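You operate a simulated robot arm through the tools that you are given. There is no shell and no other tool. Be economical: measure what you need, move in short steps, check, and stop when the job is done.

You are at the controls of a simulated robot arm. One attempt, no reset.

JOB
Fit the blue coupler, open the yellow valve, pump down to 5 cm.
Fine: run it on HAND and end on OFF, within 1 cm of the mark on the level gauge.

Only the result counts: the job must be done as asked and must still hold three seconds after the hand-in. Knocking over, shifting, dropping, spilling or breaking anything else fails it.

ROBOT AND FRAMES
A 7-joint arm with a two-finger parallel gripper, fixed in place. Base frame: the origin is at the foot of the arm, x ahead of it, y to its left, z up. Lengths are in mm, angles in degrees, forces in N, time in s.
With the tool pointing down near the work surface it reaches from about 160 to 680 mm from the base axis. Its first joint turns from -66.0 to 66.0 degrees. Payload 2.4 kg.
Tool frame: the origin (TCP) lies between the finger pads and is the grasp point; the fingertips stand 30 mm ahead of it; z points along the fingers, y is the line along which they close. The gripper opens to 94 mm. The fingers are 28 mm wide and 10 mm thick; the gripper's body (50 by 96 mm) begins 55 mm behind the TCP.
Orientation is that of the tool frame in the base frame, as [roll, pitch, yaw] about the fixed x, y, z axes, in that order (R = Rz(yaw) Ry(pitch) Rx(roll)). With the fingers straight down and closing along the base's y, the tool's x points along the base's -x, its y along +y and its z along -z.

CONTROLS
- The arm moves only by the tool move_arm. Its argument "motion" is a list of rows, each a list of 3 entries, a list of its own where there are three numbers: the shift along the tool's x, y, z in m, then the turn, a rotation vector about the tool's x, y, z in degrees, then the finger opening in m, from 0 to 0.094. In form: [[[dx, dy, dz], [rx, ry, rz], gripper], ...]. A call has 1 to 20 rows; each row is the pose to reach, as a shift and turn from the pose commanded when the call began, along the tool's axes at that moment. Rows are played at 5 a second. More than 50 mm and 8.6 degrees between two rows, or a gripper value outside its range, and nothing of the call is played. A pose out of reach is approached as far as the arm can. The call stops where the force on the tool passes 40 N (or 10 N more than at its start, if that is more) or the arm is blocked; 0.2 s more then pass. The fingers move at their own pace (about 153 mm/s each) and stop on an object; they squeeze with about 42 N. The grip force told is the motor's: it shows also when the fingers shut on nothing. Time passes only in rows, and 0.2 s behind the last, so rows that repeat a pose let the fingers close. The reply holds the time, the measured pose of the TCP, the force on the tool along the base axes, the opening and the grip force, in the units named above and with some noise, with the torque about the TCP (base axes, N m) and any sound that the robot's microphone picked up.
- Cameras (640 x 400 px; columns grow to the right, rows downward): "scene" is fixed at [32.8, 477, 1428.8]; the picture's right is [-0.76, -0.66, 0.00], its down [-0.46, 0.53, -0.71] and it looks along [0.47, -0.54, -0.70] (base axes); focal length 320 px, centre (320, 200). "wrist" rides on the gripper at [76, 14, -103] in the tool frame; the picture's right is [-0.18, 0.98, 0.00], its down [-0.75, -0.14, -0.64] and it looks along [-0.63, -0.12, 0.77] (tool axes); focal length 243 px, centre (320, 200). There is no depth. A picture from a camera that has moved, and an enlarged one, comes with that camera's place and axes in the base frame and with its lens.
- camera(camera): a new picture of that camera. It takes no simulated time.
- enlarge(camera, box): a new picture of the part [left, top, right, bottom] of that camera's present view, enlarged. It takes no simulated time.
- close_job(): hands the job in; it is judged then, once.

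Go step by step. Nothing tells you positions but the pictures and the camera data: compare them with the known pose of the tool, close in by small moves and look again before you grip or let go. The budget is 120 turns and 64 pictures, counting those below and the enlarged ones. Unless the task says otherwise, let go and move clear before handing in, and close with one line.

The tools are called after ">>>" as a command line: name --argument value ..., lists and objects as JSON in quotes. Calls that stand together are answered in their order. move_arm: Moves the arm, as the interface text tells. Its arguments: {"type":"object","properties":{"motion":{"type":"array","items":{"type":"array"}}},"required":["motion"]} The other tools are called the same way: camera (camera) takes a picture; enlarge (camera, box) takes an enlarged picture of a part of a camera's view; close_job () hands the job in.

At the start:

```text
clock: 0.0
tool_pos: [457.4, 20.9, 1084.0]
tcp_rot: [-180.0, 0.0, 180.0]
force: [-0.2, 0.0, 0.1]
moment: [-0.03, -0.05, 0.01]
finger_gap: 94.3
grasp_force: 0.1
```

scene: 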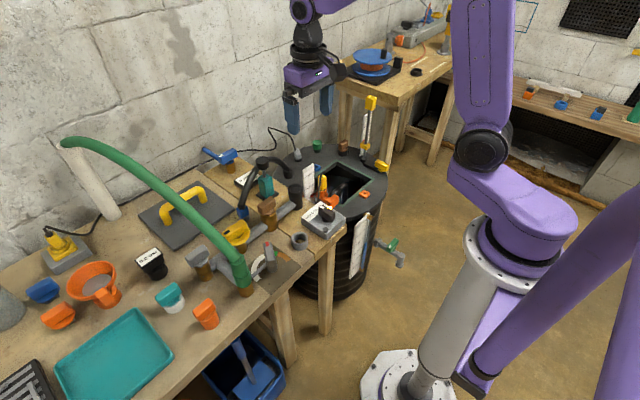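
wrist: 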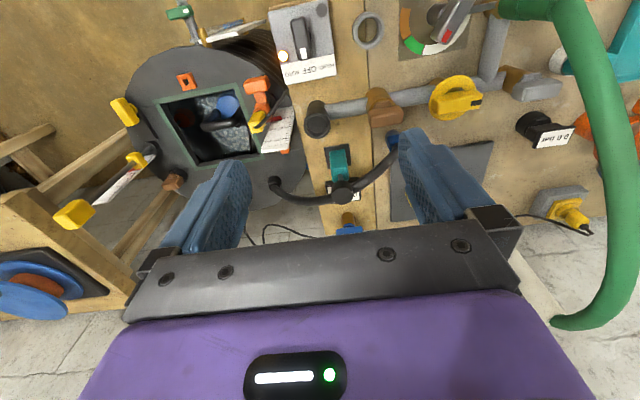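

The scene shows a bench with pipes, valves and couplers beside a tank with a level gauge. I'll enlarge the key parts first.

>>> enlarge --camera "scene" --box '[200, 130, 360, 230]'

>>> enlarge --camera "scene" --box '[180, 200, 340, 300]'

>>> enlarge --camera "scene" --box '[280, 80, 440, 180]'

>>> enlarge --camera "wrist" --box '[100, 0, 340, 150]'

>>> enlarge --camera "wrist" --box '[260, 0, 580, 200]'

```text
4.00 times, centred on (280, 180) of scene
camera zoom: at [32.8, 477.0, 1428.8], right [-0.76, -0.66, 0.0], down [-0.46, 0.53, -0.71], along [0.47, -0.54, -0.7], focal length 1282 px, centre (480, 280)
```

zoom: 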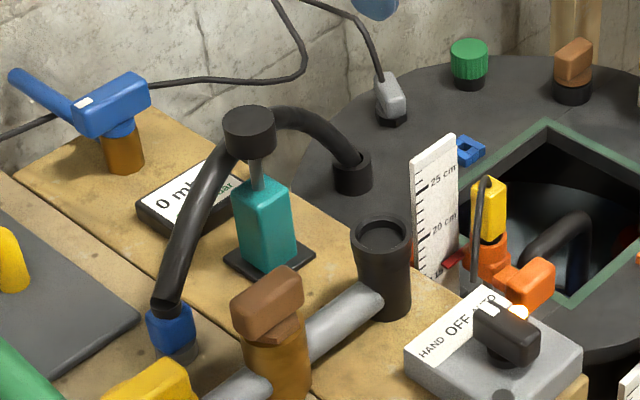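

```text
4.00 times, centred on (260, 250) of scene
camera zoom: at [32.8, 477.0, 1428.8], right [-0.76, -0.66, 0.0], down [-0.46, 0.53, -0.71], along [0.47, -0.54, -0.7], focal length 1282 px, centre (560, 0)
```

zoom: 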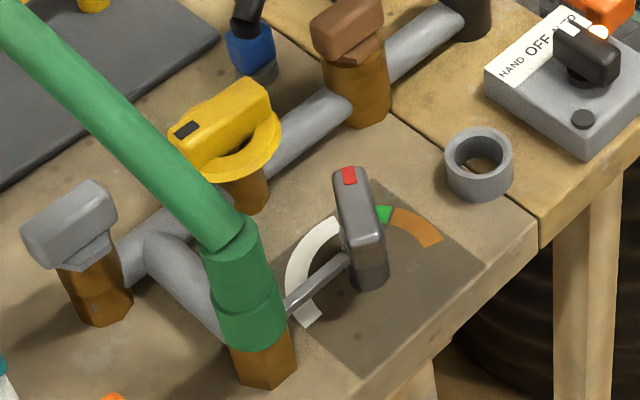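

```text
4.00 times, centred on (360, 130) of scene
camera zoom: at [32.8, 477.0, 1428.8], right [-0.76, -0.66, 0.0], down [-0.46, 0.53, -0.71], along [0.47, -0.54, -0.7], focal length 1282 px, centre (160, 480)
```

zoom: 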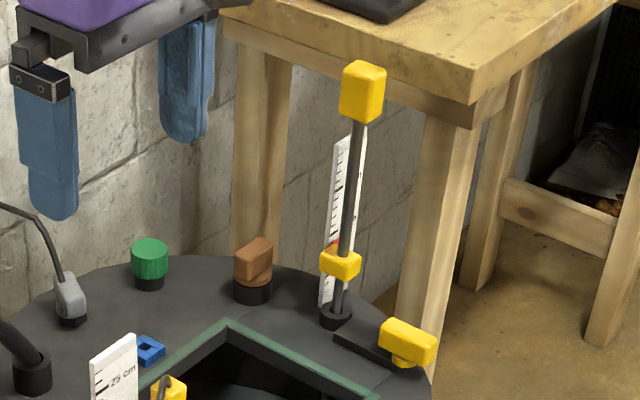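

```text
2.67 times, centred on (220, 75) of wrist
camera zoom: at [382.2, 35.3, 1187.3], right [0.18, 0.98, 0.0], down [0.75, -0.14, 0.64], along [0.63, -0.12, -0.77], focal length 647 px, centre (587, 533)
```

zoom: 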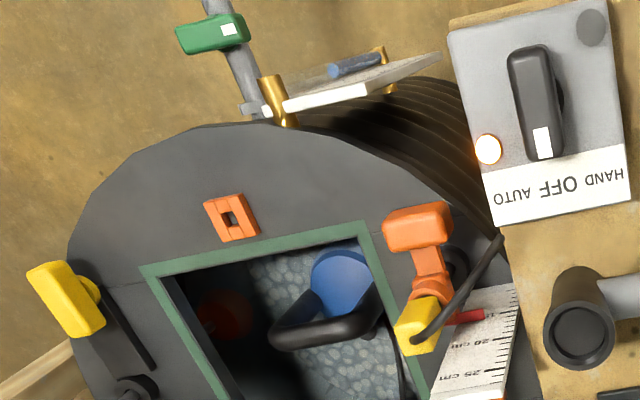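

```text
2.00 times, centred on (420, 100) of wrist
camera zoom: at [382.2, 35.3, 1187.3], right [0.18, 0.98, 0.0], down [0.75, -0.14, 0.64], along [0.63, -0.12, -0.77], focal length 485 px, centre (120, 400)
```

zoom: 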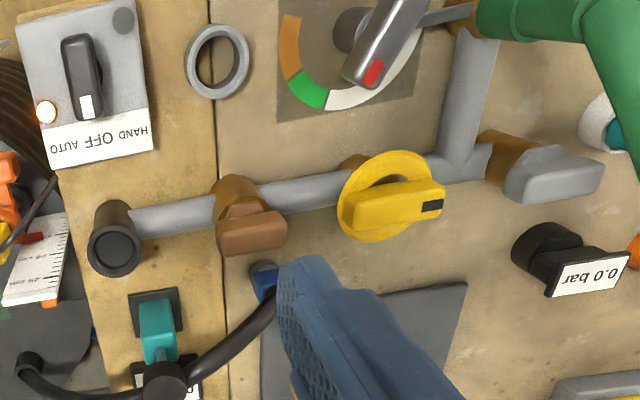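

The switch reads HAND/OFF/AUTO, and the yellow valve, the pipe and the hose with the blue end are on the bench. I'll move left at height for a better view of the rest.

>>> move_arm --motion '[[[0.03, 0.045, 0], [0, 0, 0], 0.094], [[0.05, 0.09, 0], [0, 0, 0], 0.094], [[0.06, 0.13, 0], [0, 0, 0], 0.094], [[0.07, 0.17, 0], [0, 0, 0], 0.094], [[0.08, 0.21, 0], [0, 0, 0], 0.094], [[0.09, 0.25, 0], [0, 0, 0], 0.094]]'

>>> camera --camera "wrist"

>>> enlarge --camera "scene" --box '[0, 220, 240, 370]'

```text
refused: row 1 steps farther than a row can; nothing moved
```

```text
56 pictures are left
camera wrist: at [382.2, 35.3, 1187.3], right [0.18, 0.98, 0.0], down [0.75, -0.14, 0.64], along [0.63, -0.12, -0.77], focal length 243 px, centre (320, 200)
```

wrist: 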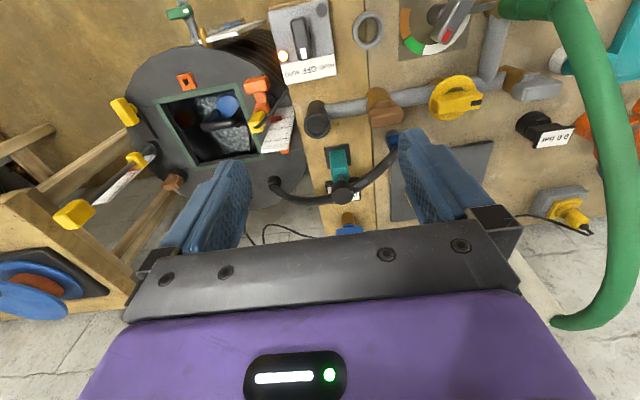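

```text
2.67 times, centred on (120, 295) of scene
camera zoom: at [32.8, 477.0, 1428.8], right [-0.76, -0.66, 0.0], down [-0.46, 0.53, -0.71], along [0.47, -0.54, -0.7], focal length 854 px, centre (853, -53)
```

zoom: 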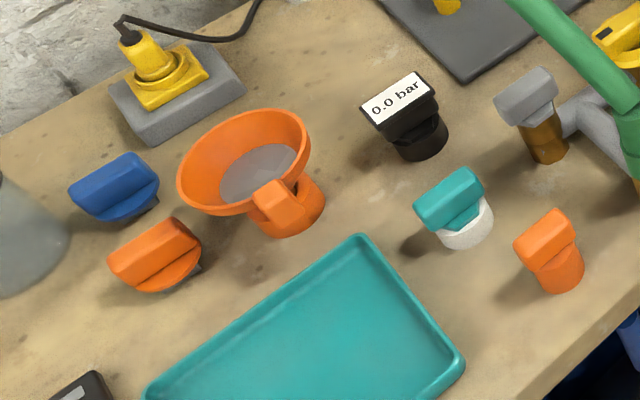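

The bench also holds a loose blue knob-like part (with an orange twin), and the hose has a blue end. I'll take closer looks to tell which one is the coupler.

>>> move_arm --motion '[[[0.0, 0.045, 0], [0, 0, 0], 0.094], [[0.0, 0.09, 0.02], [0, 0, 0], 0.094], [[0.03, 0.12, 0.04], [0, 0, 0], 0.094], [[0.05, 0.15, 0.06], [0, 0, 0], 0.094], [[0.07, 0.18, 0.08], [0, 0, 0], 0.094], [[0.09, 0.21, 0.1], [0, 0, 0], 0.094]]'

>>> camera --camera "wrist"

>>> enlarge --camera "scene" --box '[224, 145, 304, 225]'

```text
clock: 1.4
tool_pos: [367.6, 230.7, 982.9]
tcp_rot: [179.9, 0.0, 179.8]
force: [0.0, 0.8, -0.4]
moment: [-0.03, 0.02, -0.01]
finger_gap: 94.2
grasp_force: 0.0
```

```text
54 pictures are left
camera wrist: at [291.8, 245.1, 1086.7], right [0.19, 0.98, 0.0], down [0.75, -0.14, 0.64], along [0.63, -0.12, -0.77], focal length 243 px, centre (320, 200)
```

wrist: 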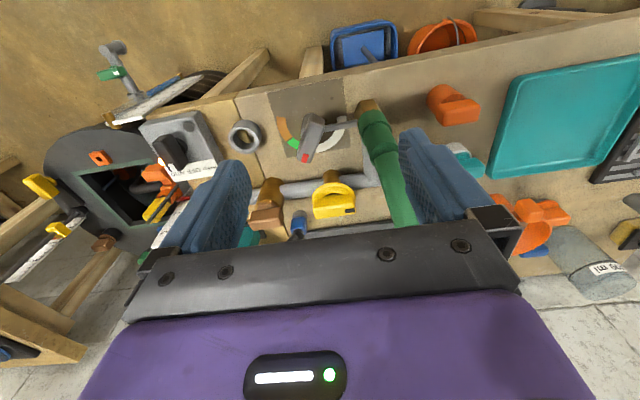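

```text
5.00 times, centred on (264, 185) of scene
camera zoom: at [32.8, 477.0, 1428.8], right [-0.76, -0.66, 0.0], down [-0.46, 0.53, -0.71], along [0.47, -0.54, -0.7], focal length 1602 px, centre (600, 275)
```

zoom: 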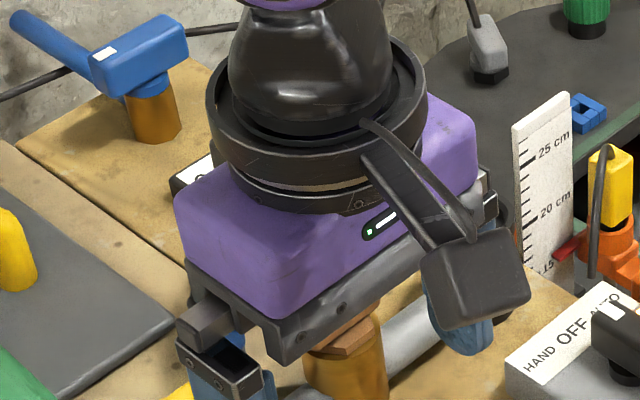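

The blue coupler looks like the hose end, at about (597,157); the loose blue part is out of reach. I'll move in for a closer view, keeping clear of the green hose.

>>> move_arm --motion '[[[0, -0.04, 0], [0, 0, 0], 0.094], [[0, -0.08, 0], [0, 0, 0], 0.094], [[-0.03, -0.115, 0], [0, 0, 0], 0.094], [[-0.075, -0.12, 0], [0, 0, 0], 0.094], [[-0.12, -0.12, 0], [0, 0, 0], 0.094], [[-0.15, -0.12, 0.02], [0, 0, 0], 0.094]]'

>>> camera --camera "wrist"

```text
clock: 2.8
tool_pos: [517.5, 109.6, 962.8]
tcp_rot: [-179.9, 0.1, -179.9]
force: [-0.1, 0.1, 0.3]
moment: [-0.03, 0.0, 0.02]
finger_gap: 93.8
grasp_force: 0.1
```

```text
52 pictures are left
camera wrist: at [442.2, 124.7, 1067.4], right [0.18, 0.98, 0.0], down [0.75, -0.14, 0.64], along [0.63, -0.12, -0.77], focal length 243 px, centre (320, 200)
```

wrist: 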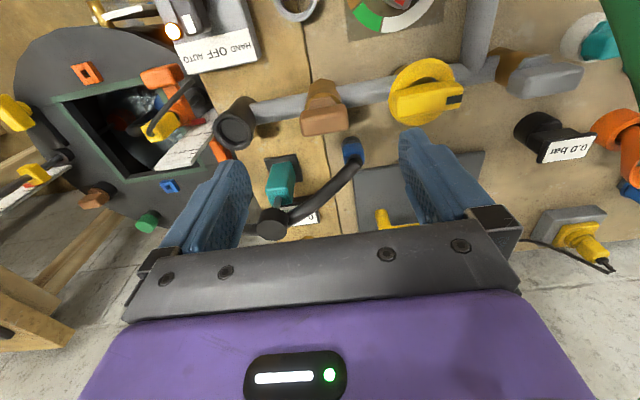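

>>> enlarge --camera "wrist" --box '[200, 50, 480, 240]'

>>> enlarge --camera "wrist" --box '[0, 0, 280, 190]'

```text
2.11 times, centred on (340, 145) of wrist
camera zoom: at [442.2, 124.7, 1067.4], right [0.18, 0.98, 0.0], down [0.75, -0.14, 0.64], along [0.63, -0.12, -0.77], focal length 511 px, centre (278, 316)
```

zoom: 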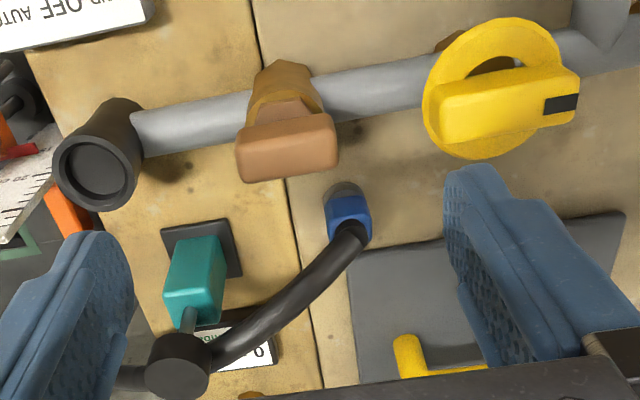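

```text
2.11 times, centred on (140, 95) of wrist
camera zoom: at [442.2, 124.7, 1067.4], right [0.18, 0.98, 0.0], down [0.75, -0.14, 0.64], along [0.63, -0.12, -0.77], focal length 511 px, centre (699, 421)
```

zoom: 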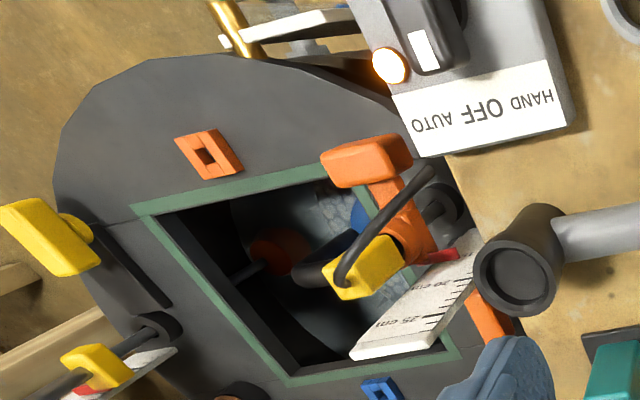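

The blue coupler sits on a stub at about (622,139,755). Its hose runs over a post at about (589,60,905), and the open black cup at the pipe end is at about (540,7). I'll go closer.

>>> move_arm --motion '[[[-0.02, 0.035, 0], [0, 0, 0], 0.094], [[-0.043, 0.065, 0.02], [0, 0, 0], 0.094], [[-0.043, 0.065, 0.06], [0, 0, 0], 0.094], [[-0.043, 0.065, 0.083], [0, 0, 0], 0.094]]'

>>> enlarge --camera "wrist" --box '[160, 40, 480, 240]'

```text
clock: 3.8
tool_pos: [561.7, 177.0, 881.1]
tcp_rot: [179.9, 0.0, 180.0]
force: [0.3, -0.3, -0.2]
moment: [0.0, -0.03, -0.02]
finger_gap: 94.2
grasp_force: 0.0
```

```text
2.00 times, centred on (320, 140) of wrist
camera zoom: at [485.6, 191.1, 983.7], right [0.18, 0.98, 0.0], down [0.75, -0.14, 0.64], along [0.63, -0.12, -0.77], focal length 485 px, centre (320, 320)
```

zoom: 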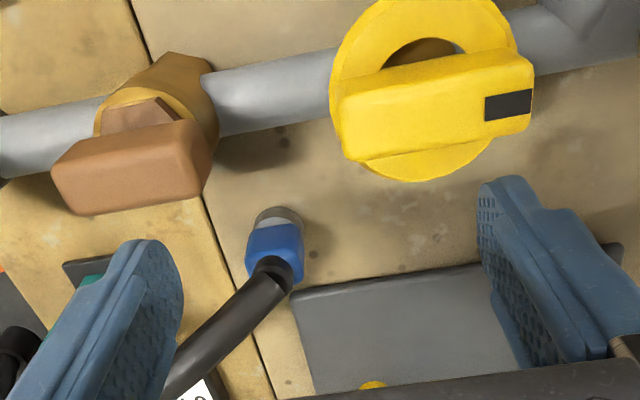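

The coupler is at about (619,140,758). Next I'll study the yellow valve's state and the switch closely.

>>> enlarge --camera "wrist" --box '[300, 0, 460, 140]'

>>> enlarge --camera "scene" --box '[180, 210, 260, 300]'

```text
2.86 times, centred on (380, 70) of wrist
camera zoom: at [485.6, 191.1, 983.7], right [0.18, 0.98, 0.0], down [0.75, -0.14, 0.64], along [0.63, -0.12, -0.77], focal length 693 px, centre (149, 571)
```

zoom: 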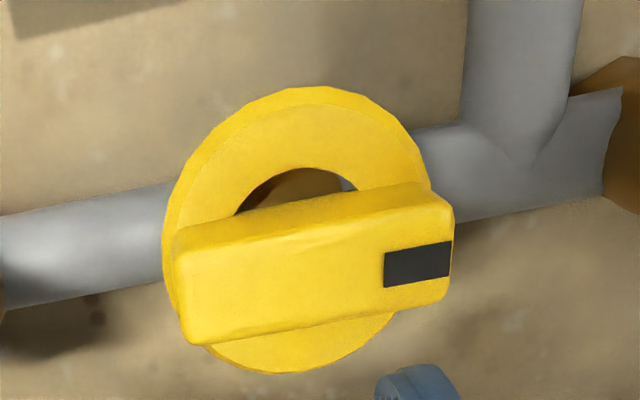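

```text
4.44 times, centred on (220, 255) of scene
camera zoom: at [32.8, 477.0, 1428.8], right [-0.76, -0.66, 0.0], down [-0.46, 0.53, -0.71], along [0.47, -0.54, -0.7], focal length 1424 px, centre (764, -44)
```

zoom: 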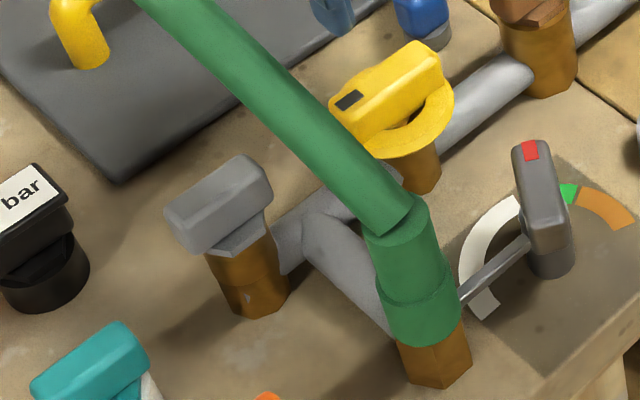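

Next is a close look at the coupler body's orientation.

>>> enlarge --camera "scene" --box '[222, 190, 270, 220]'

>>> enlarge --camera "wrist" --box '[270, 130, 330, 190]'

```text
13.33 times, centred on (246, 205) of scene
camera zoom: at [32.8, 477.0, 1428.8], right [-0.76, -0.66, 0.0], down [-0.46, 0.53, -0.71], along [0.47, -0.54, -0.7], focal length 4272 px, centre (1307, 133)
```

zoom: 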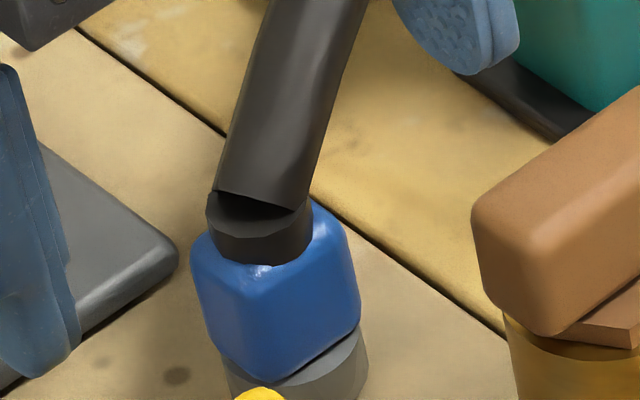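

```text
6.67 times, centred on (300, 160) of wrist
camera zoom: at [485.6, 191.1, 983.7], right [0.18, 0.98, 0.0], down [0.75, -0.14, 0.64], along [0.63, -0.12, -0.77], focal length 1618 px, centre (453, 467)
```

zoom: 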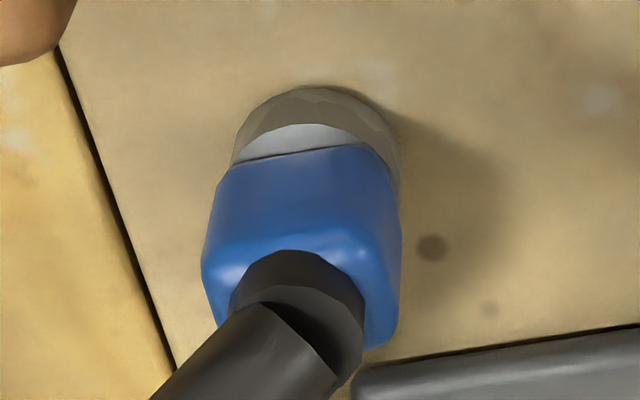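

The coupler body is square with its sides along the base axes, over a grey spigot. I'll rise and yaw 90° to close along x, with the camera on the +y side.

>>> move_arm --motion '[[[0, -0.02, -0.04], [0, 0, 0], 0.094], [[0, -0.04, -0.08], [0, 0, 7], 0.094], [[0, -0.057, -0.1], [0, 0, 15], 0.094], [[0, -0.057, -0.1], [0, 0, 23], 0.094], [[0, -0.057, -0.1], [0, 0, 31], 0.094], [[0, -0.057, -0.1], [0, 0, 39], 0.094], [[0, -0.057, -0.1], [0, 0, 47], 0.094], [[0, -0.057, -0.1], [0, 0, 55], 0.094], [[0, -0.057, -0.1], [0, 0, 63], 0.094], [[0, -0.057, -0.1], [0, 0, 71], 0.094], [[0, -0.057, -0.1], [0, 0, 79], 0.094], [[0, -0.057, -0.1], [0, 0, 86], 0.094], [[0, -0.057, -0.1], [0, 0, 90], 0.094]]'

>>> camera --camera "wrist"

```text
clock: 6.6
tool_pos: [562.7, 119.0, 981.6]
tcp_rot: [-180.0, 0.1, 90.0]
force: [0.1, 0.4, -0.9]
moment: [0.0, -0.02, -0.03]
finger_gap: 94.0
grasp_force: 0.1
```

```text
44 pictures are left
camera wrist: at [575.7, 195.5, 1084.4], right [0.98, -0.18, 0.0], down [-0.14, -0.75, 0.64], along [-0.12, -0.63, -0.77], focal length 243 px, centre (320, 200)
```

wrist: 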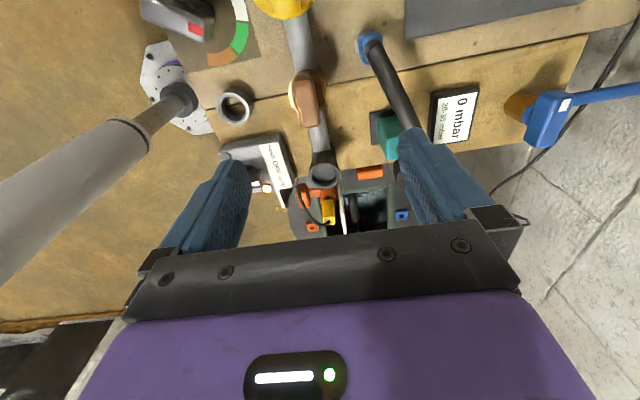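

View as expected. Now I'll tilt 20° away from the hose and go to a pre-grasp point above and beside the coupler.

>>> move_arm --motion '[[[0.01, 0.02, 0.02], [0, -6, 0], 0.094], [[0.02, 0.04, 0.05], [0, -13, 0], 0.094], [[0.035, 0.056, 0.08], [0, -20, 0], 0.094], [[0.051, 0.056, 0.11], [0, -20, 0], 0.094], [[0.051, 0.056, 0.137], [0, -20, 0], 0.094]]'

>>> camera --camera "wrist"

>>> camera --camera "scene"

```text
clock: 7.8
tool_pos: [616.6, 170.3, 842.7]
tcp_rot: [-180.0, 20.1, 90.0]
force: [-0.1, 1.2, -1.5]
moment: [0.03, 0.0, 0.02]
finger_gap: 94.2
grasp_force: 0.0
```

```text
43 pictures are left
camera wrist: at [631.2, 277.2, 914.4], right [0.98, -0.17, 0.06], down [-0.14, -0.49, 0.86], along [-0.12, -0.86, -0.5], focal length 243 px, centre (320, 200)
```

wrist: 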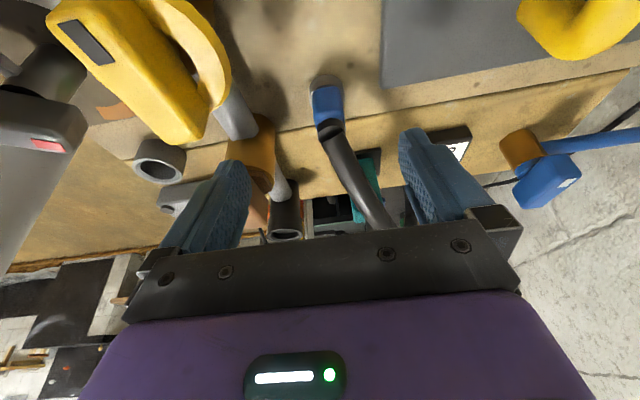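

```text
42 pictures are left
```

scene: 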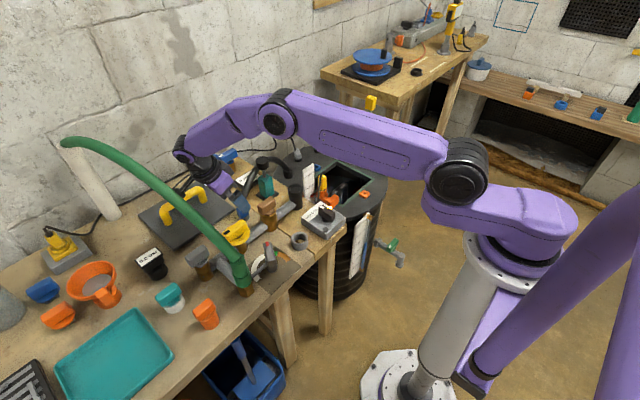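

The coupler lies between the fingers, straight ahead. I'll narrow the opening and approach most of the way.

>>> move_arm --motion '[[[0.002, 0.005, 0.02], [0, 0, 0], 0.064], [[0.003, 0.005, 0.045], [0, 0, 0], 0.064], [[0.0036, 0.0054, 0.065], [0, 0, 0], 0.064]]'

>>> enlarge --camera "wrist" --box '[200, 60, 440, 240]'

>>> enlarge --camera "scene" --box '[200, 150, 320, 230]'

```text
clock: 8.6
tool_pos: [623.8, 151.4, 781.0]
tcp_rot: [-180.0, 20.0, 90.1]
force: [0.0, 0.6, 1.0]
moment: [0.0, -0.01, -0.03]
finger_gap: 64.0
grasp_force: 0.0
```

```text
2.22 times, centred on (320, 150) of wrist
camera zoom: at [637.1, 257.6, 853.0], right [0.98, -0.17, 0.06], down [-0.14, -0.49, 0.86], along [-0.12, -0.86, -0.5], focal length 539 px, centre (320, 311)
```

zoom: 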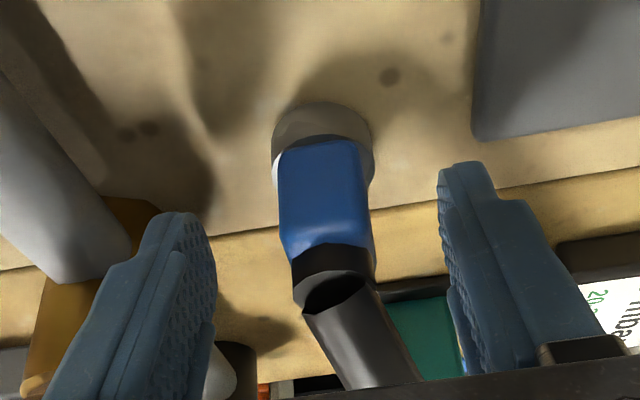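

```text
5.00 times, centred on (260, 190) of scene
camera zoom: at [32.8, 477.0, 1428.8], right [-0.76, -0.66, 0.0], down [-0.46, 0.53, -0.71], along [0.47, -0.54, -0.7], focal length 1602 px, centre (620, 250)
```

zoom: 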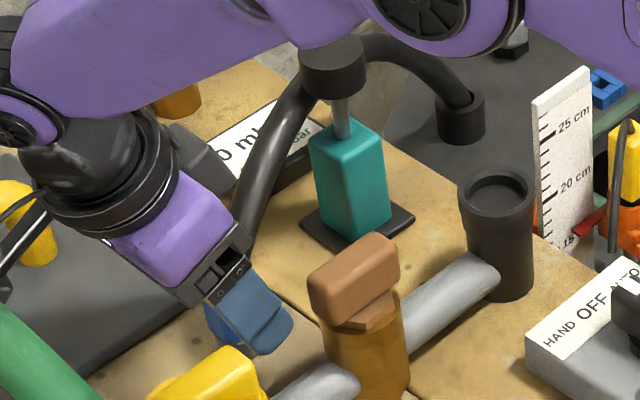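

The coupler is centred in x and the geometry checks out. I'll advance the last 27 mm and close.

>>> move_arm --motion '[[[0, 0.0, 0.014], [0, 0, 0], 0.064], [[0, 0, 0.027], [0, 0, 0], 0.064], [[0, 0, 0.027], [0, 0, 0], 0.045], [[0, 0, 0.027], [0, 0, 0], 0.02], [[0, 0, 0.027], [0, 0, 0], 0.01], [[0, 0, 0.027], [0, 0, 0], 0.01]]'

>>> camera --camera "wrist"

```text
clock: 10.0
tool_pos: [622.7, 142.8, 757.8]
tcp_rot: [-180.0, 20.0, 89.9]
force: [0.4, 0.0, -0.2]
moment: [0.01, -0.04, -0.01]
finger_gap: 29.7
grasp_force: 41.8
```

```text
39 pictures are left
camera wrist: at [637.0, 248.8, 827.9], right [0.98, -0.17, 0.06], down [-0.14, -0.49, 0.86], along [-0.12, -0.86, -0.5], focal length 243 px, centre (320, 200)
```

wrist: 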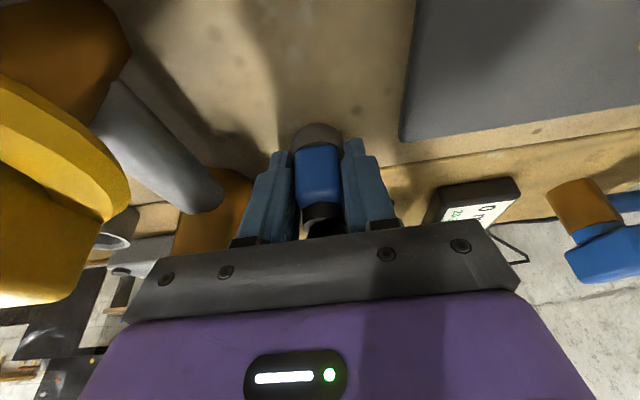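

Gripped at 29.7 mm. I'll lift straight up in small steps and watch the force.

>>> move_arm --motion '[[[-0.0034, 0, -0.0094], [0, 0, 0], 0.01], [[-0.0068, 0, -0.0188], [0, 0, 0], 0.01], [[-0.0103, 0, -0.0282], [0, 0, 0], 0.01], [[-0.0137, 0, -0.0376], [0, 0, 0], 0.01], [[-0.0171, 0, -0.047], [0, 0, 0], 0.01]]'

>>> camera --camera "wrist"

>>> enlarge --camera "scene" --box '[200, 150, 320, 230]'

```text
clock: 11.2
tool_pos: [621.8, 143.0, 806.5]
tcp_rot: [180.0, 19.9, 90.1]
force: [-0.2, 0.6, -0.6]
moment: [0.03, -0.02, 0.01]
finger_gap: 29.5
grasp_force: 41.8
```

```text
38 pictures are left
camera wrist: at [637.1, 248.9, 877.5], right [0.98, -0.17, 0.06], down [-0.14, -0.49, 0.86], along [-0.12, -0.86, -0.5], focal length 243 px, centre (320, 200)
```

wrist: 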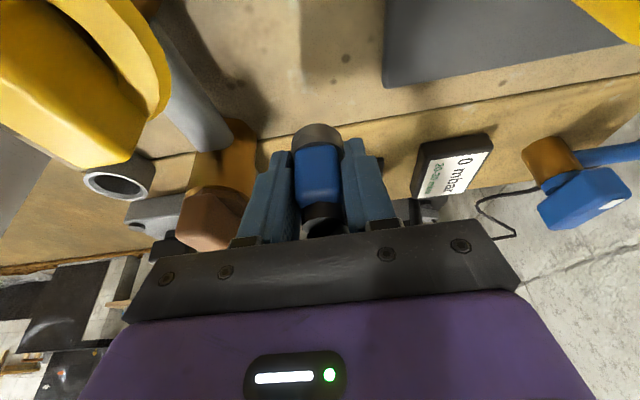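

```text
5.00 times, centred on (260, 190) of scene
camera zoom: at [32.8, 477.0, 1428.8], right [-0.76, -0.66, 0.0], down [-0.46, 0.53, -0.71], along [0.47, -0.54, -0.7], focal length 1602 px, centre (620, 250)
```

zoom: 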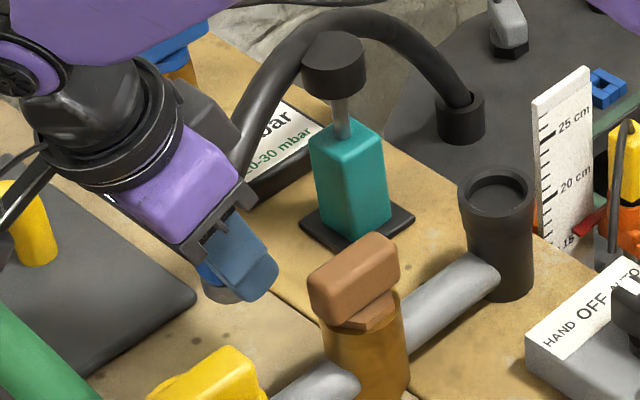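

The coupler is free. The hose passes on the far side of the teal post (hub at about (655,22,847)), so it has to be carried over that. I'll lift higher and watch the hose.

>>> move_arm --motion '[[[-0.0103, 0, -0.0282], [0, 0, 0], 0.01], [[-0.0205, 0, -0.0564], [0, 0, 0], 0.01], [[-0.0308, 0, -0.0846], [0, 0, 0], 0.01], [[-0.041, 0, -0.1128], [0, 0, 0], 0.01]]'

>>> enlarge --camera "scene" --box '[180, 110, 340, 220]'

```text
clock: 12.2
tool_pos: [624.3, 143.1, 926.5]
tcp_rot: [-179.9, 20.0, 90.1]
force: [0.3, 0.9, -0.3]
moment: [0.01, 0.01, 0.03]
finger_gap: 29.7
grasp_force: 41.7
```

```text
3.64 times, centred on (260, 165) of scene
camera zoom: at [32.8, 477.0, 1428.8], right [-0.76, -0.66, 0.0], down [-0.46, 0.53, -0.71], along [0.47, -0.54, -0.7], focal length 1165 px, centre (538, 327)
```

zoom: 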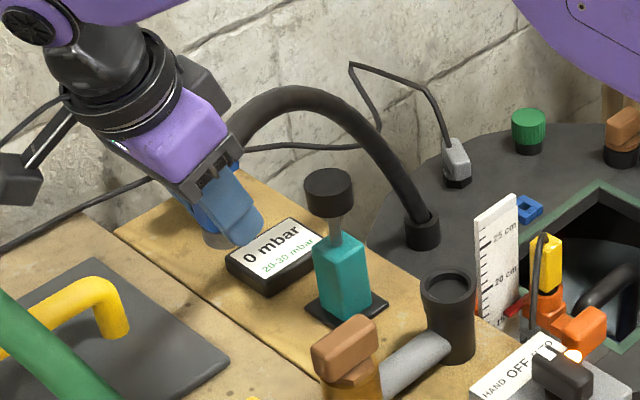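

The arch is well above the hub and the load is negligible. I'll carry it towards the cup at this height.

>>> move_arm --motion '[[[-0.028, -0.02, 0.0101], [0, 0, 0], 0.01], [[-0.0555, -0.04, 0.0202], [0, 0, 0], 0.01], [[-0.083, -0.06, 0.0303], [0, 0, 0], 0.01], [[-0.111, -0.079, 0.0404], [0, 0, 0], 0.01]]'

>>> enlarge --camera "wrist" --box '[200, 60, 440, 240]'

>>> enlarge --camera "scene" --box '[220, 110, 380, 220]'

```text
clock: 13.2
tool_pos: [543.2, 24.8, 926.5]
tcp_rot: [180.0, 20.0, 90.2]
force: [0.0, 0.0, -0.2]
moment: [0.01, -0.02, 0.01]
finger_gap: 29.4
grasp_force: 42.5
```

```text
2.22 times, centred on (320, 150) of wrist
camera zoom: at [557.6, 130.5, 996.9], right [0.98, -0.17, 0.06], down [-0.14, -0.49, 0.86], along [-0.12, -0.86, -0.5], focal length 539 px, centre (320, 311)
```

zoom: 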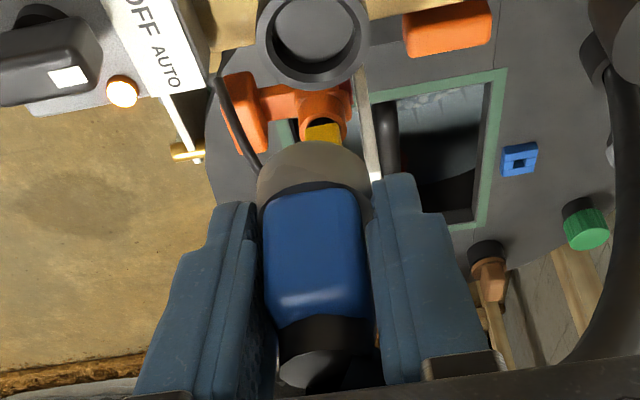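

```text
3.64 times, centred on (300, 165) of scene
camera zoom: at [32.8, 477.0, 1428.8], right [-0.76, -0.66, 0.0], down [-0.46, 0.53, -0.71], along [0.47, -0.54, -0.7], focal length 1165 px, centre (393, 327)
```

zoom: 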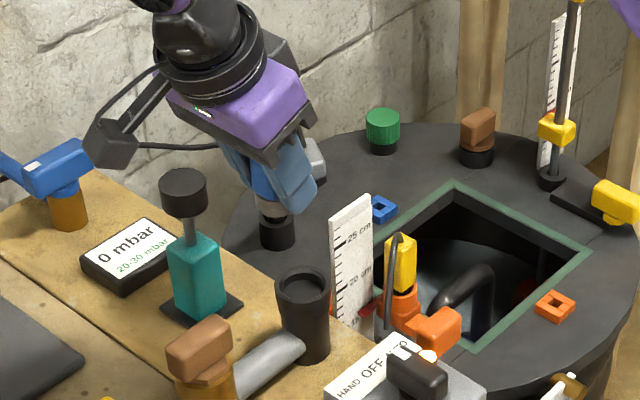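

The cup is at (544,2,797) and its bore of about 35 mm suits the 31 mm collar. I'll descend to just above it and check alignment.

>>> move_arm --motion '[[[-0.0195, 0.001, 0.0072], [0, 0, 0], 0.01], [[-0.01, 0.001, 0.035], [0, 0, 0], 0.01], [[0.0035, 0.001, 0.0711], [0, 0, 0], 0.01]]'

>>> enlarge --camera "wrist" --box '[260, 80, 380, 200]'

>>> enlarge --camera "scene" --box '[264, 150, 344, 220]'

```text
clock: 14.0
tool_pos: [545.9, 2.8, 857.9]
tcp_rot: [179.9, 20.0, 90.0]
force: [-0.7, 0.2, -0.5]
moment: [0.01, 0.0, -0.03]
finger_gap: 29.6
grasp_force: 41.7
```

```text
3.33 times, centred on (320, 140) of wrist
camera zoom: at [559.2, 108.6, 929.2], right [0.98, -0.17, 0.06], down [-0.14, -0.49, 0.86], along [-0.12, -0.86, -0.5], focal length 809 px, centre (320, 400)
```

zoom: 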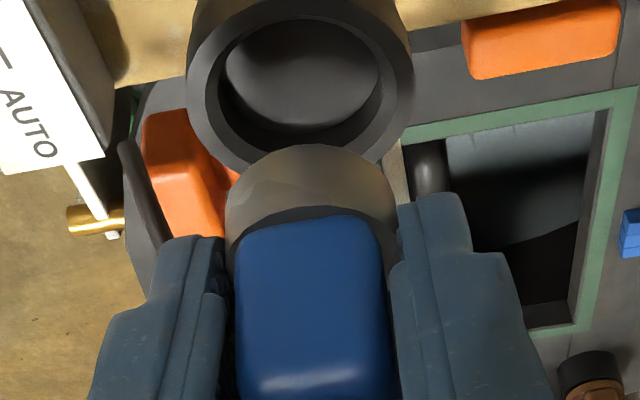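

```text
5.71 times, centred on (304, 185) of scene
camera zoom: at [32.8, 477.0, 1428.8], right [-0.76, -0.66, 0.0], down [-0.46, 0.53, -0.71], along [0.47, -0.54, -0.7], focal length 1831 px, centre (411, 286)
```

zoom: 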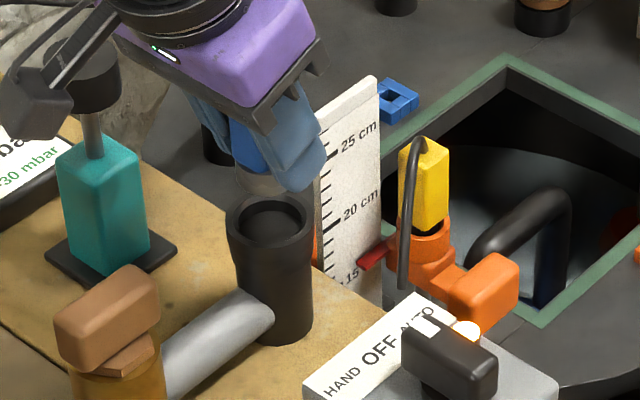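

Nearly aligned in x. I'll zoom in on the scene to fix the offset in y.

>>> enlarge --camera "scene" --box '[290, 170, 326, 196]'

```text
15.38 times, centred on (308, 183) of scene
camera zoom: at [32.8, 477.0, 1428.8], right [-0.76, -0.66, 0.0], down [-0.46, 0.53, -0.71], along [0.47, -0.54, -0.7], focal length 4929 px, centre (505, 462)
```

zoom: 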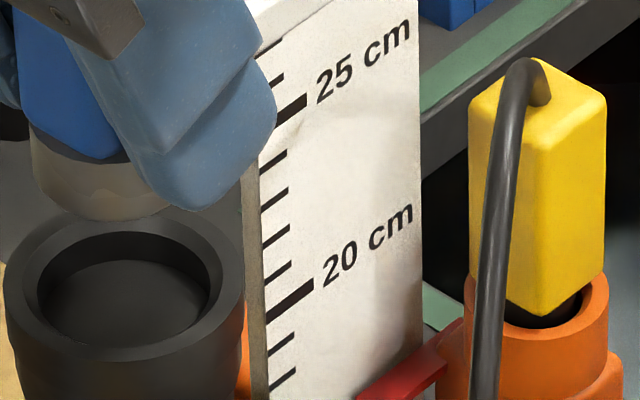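

By the scene zoom the collar axis and cup axis coincide within about 1 mm. I'll lower in small steps and watch the force.

>>> move_arm --motion '[[[0.0024, 0, 0.0066], [0, 0, 0], 0.01], [[0.0048, 0, 0.0132], [0, 0, 0], 0.01], [[0.0068, 0, 0.0188], [0, 0, 0], 0.01], [[0.0086, 0, 0.0235], [0, 0, 0], 0.01], [[0.0103, 0, 0.0282], [0, 0, 0], 0.01]]'

>>> enlarge --camera "scene" --box '[284, 160, 332, 200]'

```text
clock: 15.2
tool_pos: [544.1, 3.1, 827.8]
tcp_rot: [-180.0, 20.0, 90.1]
force: [-0.1, -0.3, -1.2]
moment: [0.01, -0.01, 0.01]
finger_gap: 29.5
grasp_force: 42.4
```

```text
10.00 times, centred on (308, 180) of scene
camera zoom: at [32.8, 477.0, 1428.8], right [-0.76, -0.66, 0.0], down [-0.46, 0.53, -0.71], along [0.47, -0.54, -0.7], focal length 3204 px, centre (440, 400)
```

zoom: 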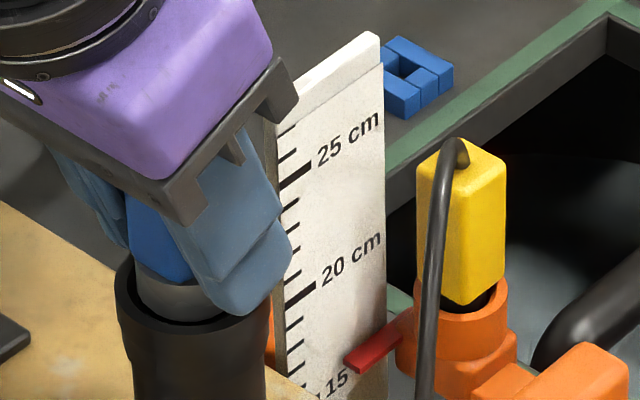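

The collar is entering the cup with no force, but the fingertips have reached the rim. I'll let go gently, back off about 14 mm along the tool, and check before gripping higher.

>>> move_arm --motion '[[[0, 0, 0], [0, 0, 0], 0.032], [[0, 0, 0], [0, 0, 0], 0.042], [[0, 0, -0.007], [0, 0, 0], 0.044], [[0, 0, -0.014], [0, 0, 0], 0.044]]'

>>> enlarge --camera "scene" --box '[284, 160, 332, 200]'

>>> enlarge --camera "wrist" --box '[230, 80, 410, 230]'

```text
clock: 16.2
tool_pos: [545.6, 8.0, 841.0]
tcp_rot: [-180.0, 20.0, 89.9]
force: [0.3, 0.6, 0.8]
moment: [0.01, 0.02, 0.01]
finger_gap: 43.9
grasp_force: 0.1
```

```text
10.00 times, centred on (308, 180) of scene
camera zoom: at [32.8, 477.0, 1428.8], right [-0.76, -0.66, 0.0], down [-0.46, 0.53, -0.71], along [0.47, -0.54, -0.7], focal length 3204 px, centre (440, 400)
```

zoom: 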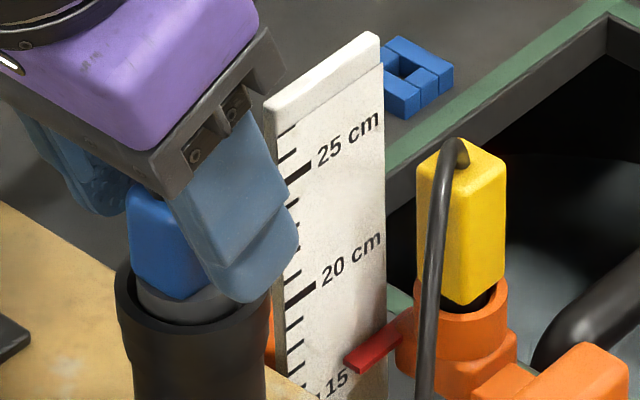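

```text
2.67 times, centred on (320, 155) of wrist
camera zoom: at [559.1, 114.6, 912.6], right [0.98, -0.17, 0.06], down [-0.14, -0.49, 0.86], along [-0.12, -0.86, -0.5], focal length 647 px, centre (320, 320)
```

zoom: 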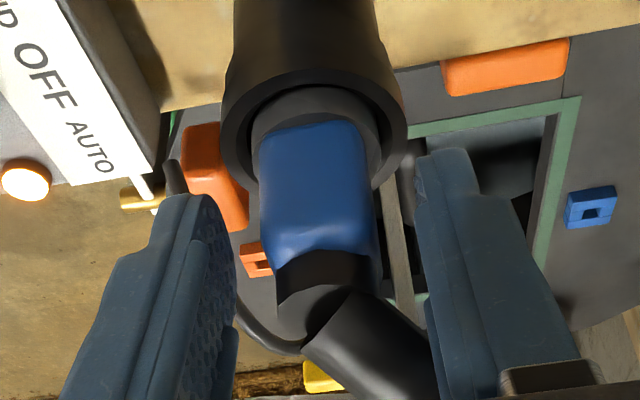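

It dropped part-way and stands upright in the cup. I'll regrip higher and press straight down until it seats.

>>> move_arm --motion '[[[0, 0, 0], [0, 0, 0], 0.03], [[0, 0, 0], [0, 0, 0], 0.01], [[0, 0, 0], [0, 0, 0], 0.01], [[0.001, 0, 0.0028], [0, 0, 0], 0.01], [[0.002, 0, 0.0056], [0, 0, 0], 0.01], [[0.0031, 0, 0.0085], [0, 0, 0], 0.01], [[0.0038, 0, 0.0103], [0, 0, 0], 0.01], [[0.0044, 0, 0.0122], [0, 0, 0], 0.01]]'

>>> enlarge --camera "scene" --box '[284, 160, 332, 200]'

```text
clock: 17.3
tool_pos: [545.6, 8.3, 841.5]
tcp_rot: [179.9, 20.3, 90.1]
force: [-5.1, 0.0, 8.5]
moment: [0.26, 0.09, 0.03]
finger_gap: 24.4
grasp_force: 42.2
heard: snap
stopped in row 5: the force on the tool passed its limit at 47 N (the readings are from after the stop); the commanded pose is now the measured one
```

```text
10.00 times, centred on (308, 180) of scene
camera zoom: at [32.5, 477.0, 1428.8], right [-0.76, -0.66, 0.0], down [-0.46, 0.53, -0.71], along [0.47, -0.54, -0.7], focal length 3204 px, centre (440, 400)
```

zoom: 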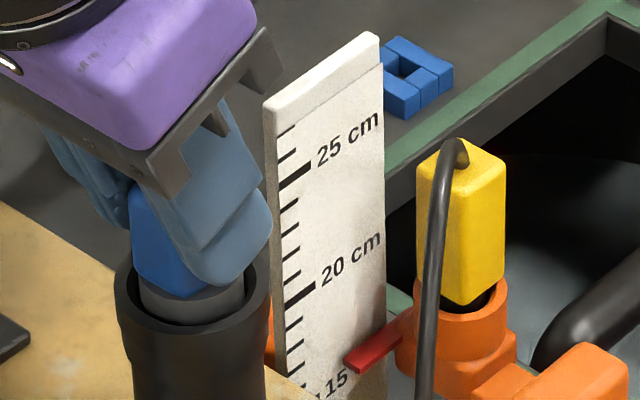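

A snap was heard at 47 N, so the coupler has probably latched. I'll release and back off along the tool axis.

>>> move_arm --motion '[[[0, 0, 0], [0, 0, 0], 0.04], [[0, 0, 0], [0, 0, 0], 0.06], [[0, 0, -0.025], [0, 0, 0], 0.06], [[0, 0, -0.06], [0, 0, 0], 0.06], [[0, 0, -0.1], [0, 0, 0], 0.06]]'

>>> camera --camera "wrist"

>>> enlarge --camera "scene" --box '[250, 130, 346, 210]'

```text
clock: 18.5
tool_pos: [545.9, 43.2, 934.5]
tcp_rot: [-179.9, 20.2, 90.1]
force: [-0.1, -0.5, 0.0]
moment: [-0.02, -0.01, 0.01]
finger_gap: 60.0
grasp_force: 0.1
```

```text
26 pictures are left
camera wrist: at [559.5, 149.9, 1006.7], right [0.98, -0.17, 0.06], down [-0.14, -0.49, 0.86], along [-0.12, -0.86, -0.5], focal length 243 px, centre (320, 200)
```

wrist: 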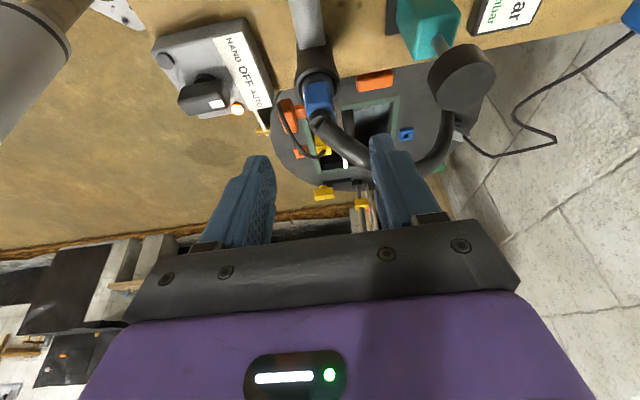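

```text
5.00 times, centred on (298, 170) of scene
camera zoom: at [32.8, 477.0, 1428.8], right [-0.76, -0.66, 0.0], down [-0.46, 0.53, -0.71], along [0.47, -0.54, -0.7], focal length 1602 px, centre (430, 350)
```

zoom: 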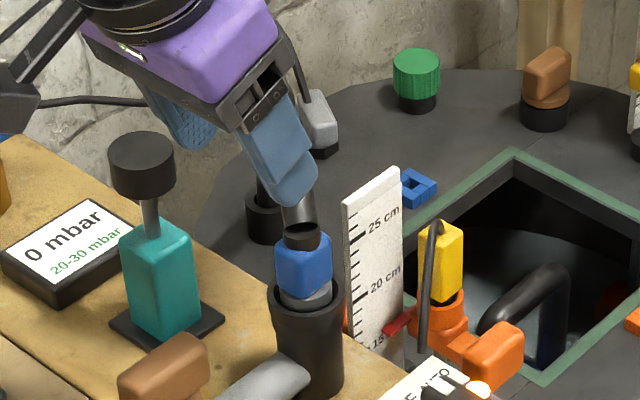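

The coupler looks seated. The yellow handle's bar is at about (542,220,809), lying along y. I'll go above it leaning towards −y, so the camera stays clear of the green hose.

>>> move_arm --motion '[[[0.035, 0, -0.012], [0, 7, 0], 0.06], [[0.07, -0.001, -0.02], [0, 14, 0], 0.06], [[0.105, -0.002, -0.02], [0, 21, 0], 0.06], [[0.14, -0.003, -0.02], [0, 28, 0], 0.06], [[0.175, -0.004, -0.015], [0, 35, 0], 0.06]]'

>>> camera --camera "wrist"

>>> enlarge --camera "scene" --box '[140, 140, 300, 300]'

```text
clock: 19.7
tool_pos: [542.3, 211.9, 888.7]
tcp_rot: [179.9, -14.9, 90.1]
force: [0.1, 0.4, 0.0]
moment: [0.0, 0.0, 0.01]
finger_gap: 60.2
grasp_force: 0.0
```

```text
24 pictures are left
camera wrist: at [556.0, 259.1, 1008.5], right [0.98, -0.18, -0.04], down [-0.14, -0.89, 0.43], along [-0.12, -0.41, -0.9], focal length 243 px, centre (320, 200)
```

wrist: 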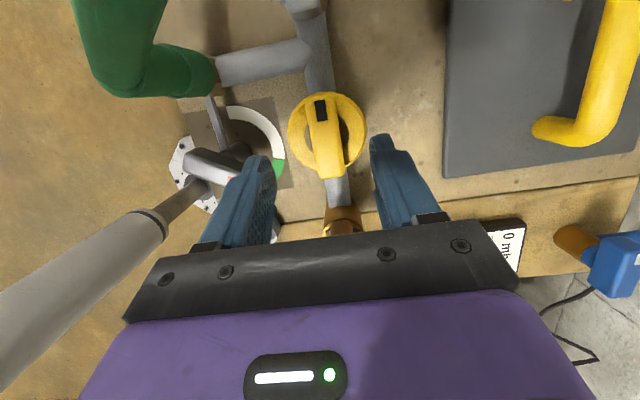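

```text
2.50 times, centred on (220, 220) of scene
camera zoom: at [32.8, 477.0, 1428.8], right [-0.76, -0.66, 0.0], down [-0.46, 0.53, -0.71], along [0.47, -0.54, -0.7], focal length 801 px, centre (570, 150)
```

zoom: 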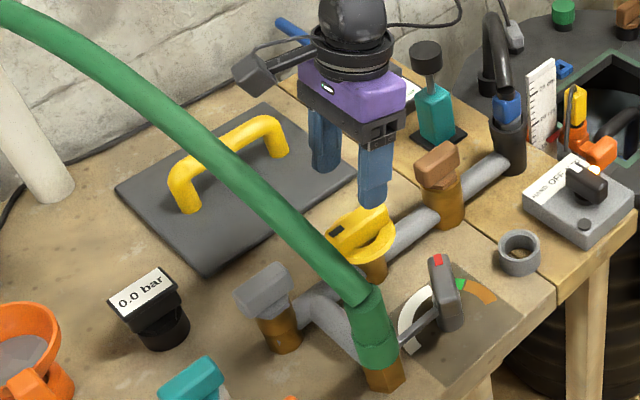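

The handle lies between the fingers. I'll descend so the fingertips straddle the bar, staying above the ring.

>>> move_arm --motion '[[[-0.005, 0, 0.025], [0, 0, 0], 0.055], [[-0.01, 0, 0.048], [0, 0, 0], 0.055], [[-0.013, 0, 0.0638], [0, 0, 0], 0.055]]'

>>> enlarge --camera "scene" --box '[205, 185, 265, 235]'

```text
clock: 20.5
tool_pos: [540.5, 215.8, 823.8]
tcp_rot: [179.9, -14.8, 90.1]
force: [1.2, -0.3, 1.2]
moment: [-0.01, 0.02, 0.01]
finger_gap: 55.0
grasp_force: 0.0
```

```text
8.00 times, centred on (235, 210) of scene
camera zoom: at [32.8, 477.0, 1428.8], right [-0.76, -0.66, 0.0], down [-0.46, 0.53, -0.71], along [0.47, -0.54, -0.7], focal length 2563 px, centre (1000, 120)
```

zoom: 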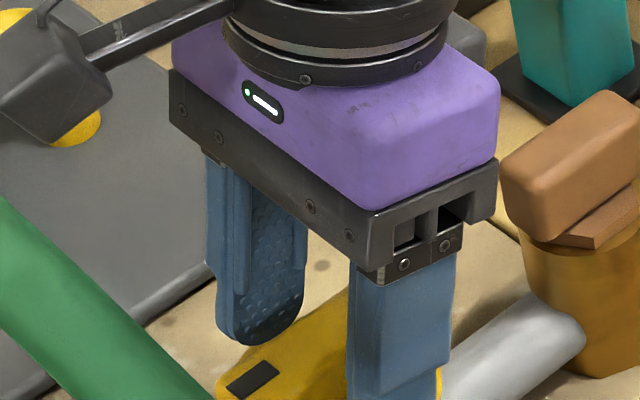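

The fingers straddle the bar. I'll close on it.

>>> move_arm --motion '[[[0, 0, 0], [0, 0, 0], 0.04], [[0, 0, 0], [0, 0, 0], 0.02], [[0, 0, 0], [0, 0, 0], 0.01], [[0, 0, 0], [0, 0, 0], 0.01]]'

>>> camera --camera "wrist"

```text
clock: 21.5
tool_pos: [544.7, 213.4, 824.5]
tcp_rot: [179.5, -14.9, 90.0]
force: [23.0, 3.7, -3.7]
moment: [0.03, 0.39, -0.13]
finger_gap: 23.9
grasp_force: 45.1
```

```text
21 pictures are left
camera wrist: at [558.2, 262.0, 944.3], right [0.98, -0.18, -0.04], down [-0.15, -0.89, 0.43], along [-0.11, -0.41, -0.9], focal length 243 px, centre (320, 200)
```

wrist: 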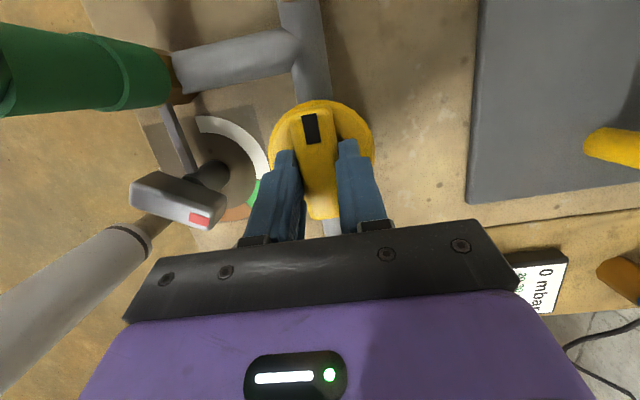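

Gripped (23.9 mm), with some side load in x. I'll relieve it and turn counter-clockwise 24° as a first test.

>>> move_arm --motion '[[[0, 0.004, 0], [0, 0, 0], 0.01], [[0, 0.0051, 0], [2.07, 0, -7.73], 0.01], [[0.0003, 0.0062, 0.0001], [4.14, 0, -15.46], 0.01], [[0.0007, 0.0073, 0.0002], [6.2, 0, -23.2], 0.01]]'

```text
clock: 22.5
tool_pos: [546.8, 216.9, 822.4]
tcp_rot: [-179.6, -14.8, 113.8]
force: [-5.6, 3.1, 13.4]
moment: [-0.25, -0.23, -1.43]
finger_gap: 40.3
grasp_force: 45.8
```

The gap opened to 40 mm, so the bar may not have turned. I'll look.

>>> camera --camera "wrist"

```text
20 pictures are left
camera wrist: at [541.6, 266.2, 942.7], right [0.97, 0.24, -0.05], down [0.24, -0.87, 0.43], along [0.06, -0.43, -0.9], focal length 243 px, centre (320, 200)
```

wrist: 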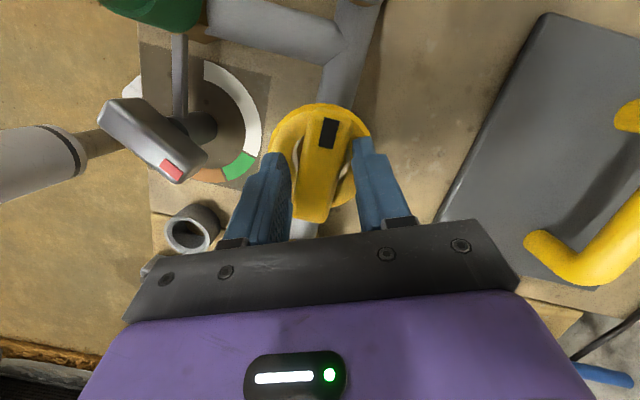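

The bar hardly moved (±5° reading noise). I'll swing back through zero and try 24° the other way with the same grip, and compare resistance.

>>> move_arm --motion '[[[0.0002, -0.001, 0.0001], [-2.07, 0, 7.73], 0.01], [[0.0004, -0.002, 0.0001], [-4.14, 0, 15.46], 0.01], [[0.0007, -0.0032, 0.0002], [-6.2, 0, 23.2], 0.01], [[0.0013, -0.0041, 0.0004], [-8.28, 0, 30.9], 0.01], [[0.002, -0.005, 0.0005], [-10.35, 0, 38.6], 0.01], [[0.0026, -0.0059, 0.0007], [-12.4, 0, 46.4], 0.01]]'

>>> camera --camera "wrist"

```text
clock: 23.9
tool_pos: [544.1, 216.6, 823.5]
tcp_rot: [179.7, -14.8, 65.9]
force: [8.4, 0.1, -20.9]
moment: [-0.76, 0.29, -0.03]
finger_gap: 23.5
grasp_force: 44.9
```

```text
19 pictures are left
camera wrist: at [575.2, 253.3, 942.3], right [0.82, -0.56, -0.04], down [-0.49, -0.76, 0.43], along [-0.28, -0.33, -0.9], focal length 243 px, centre (320, 200)
```

wrist: 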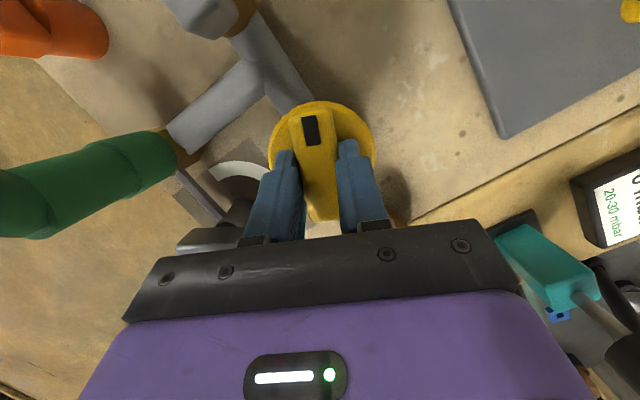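

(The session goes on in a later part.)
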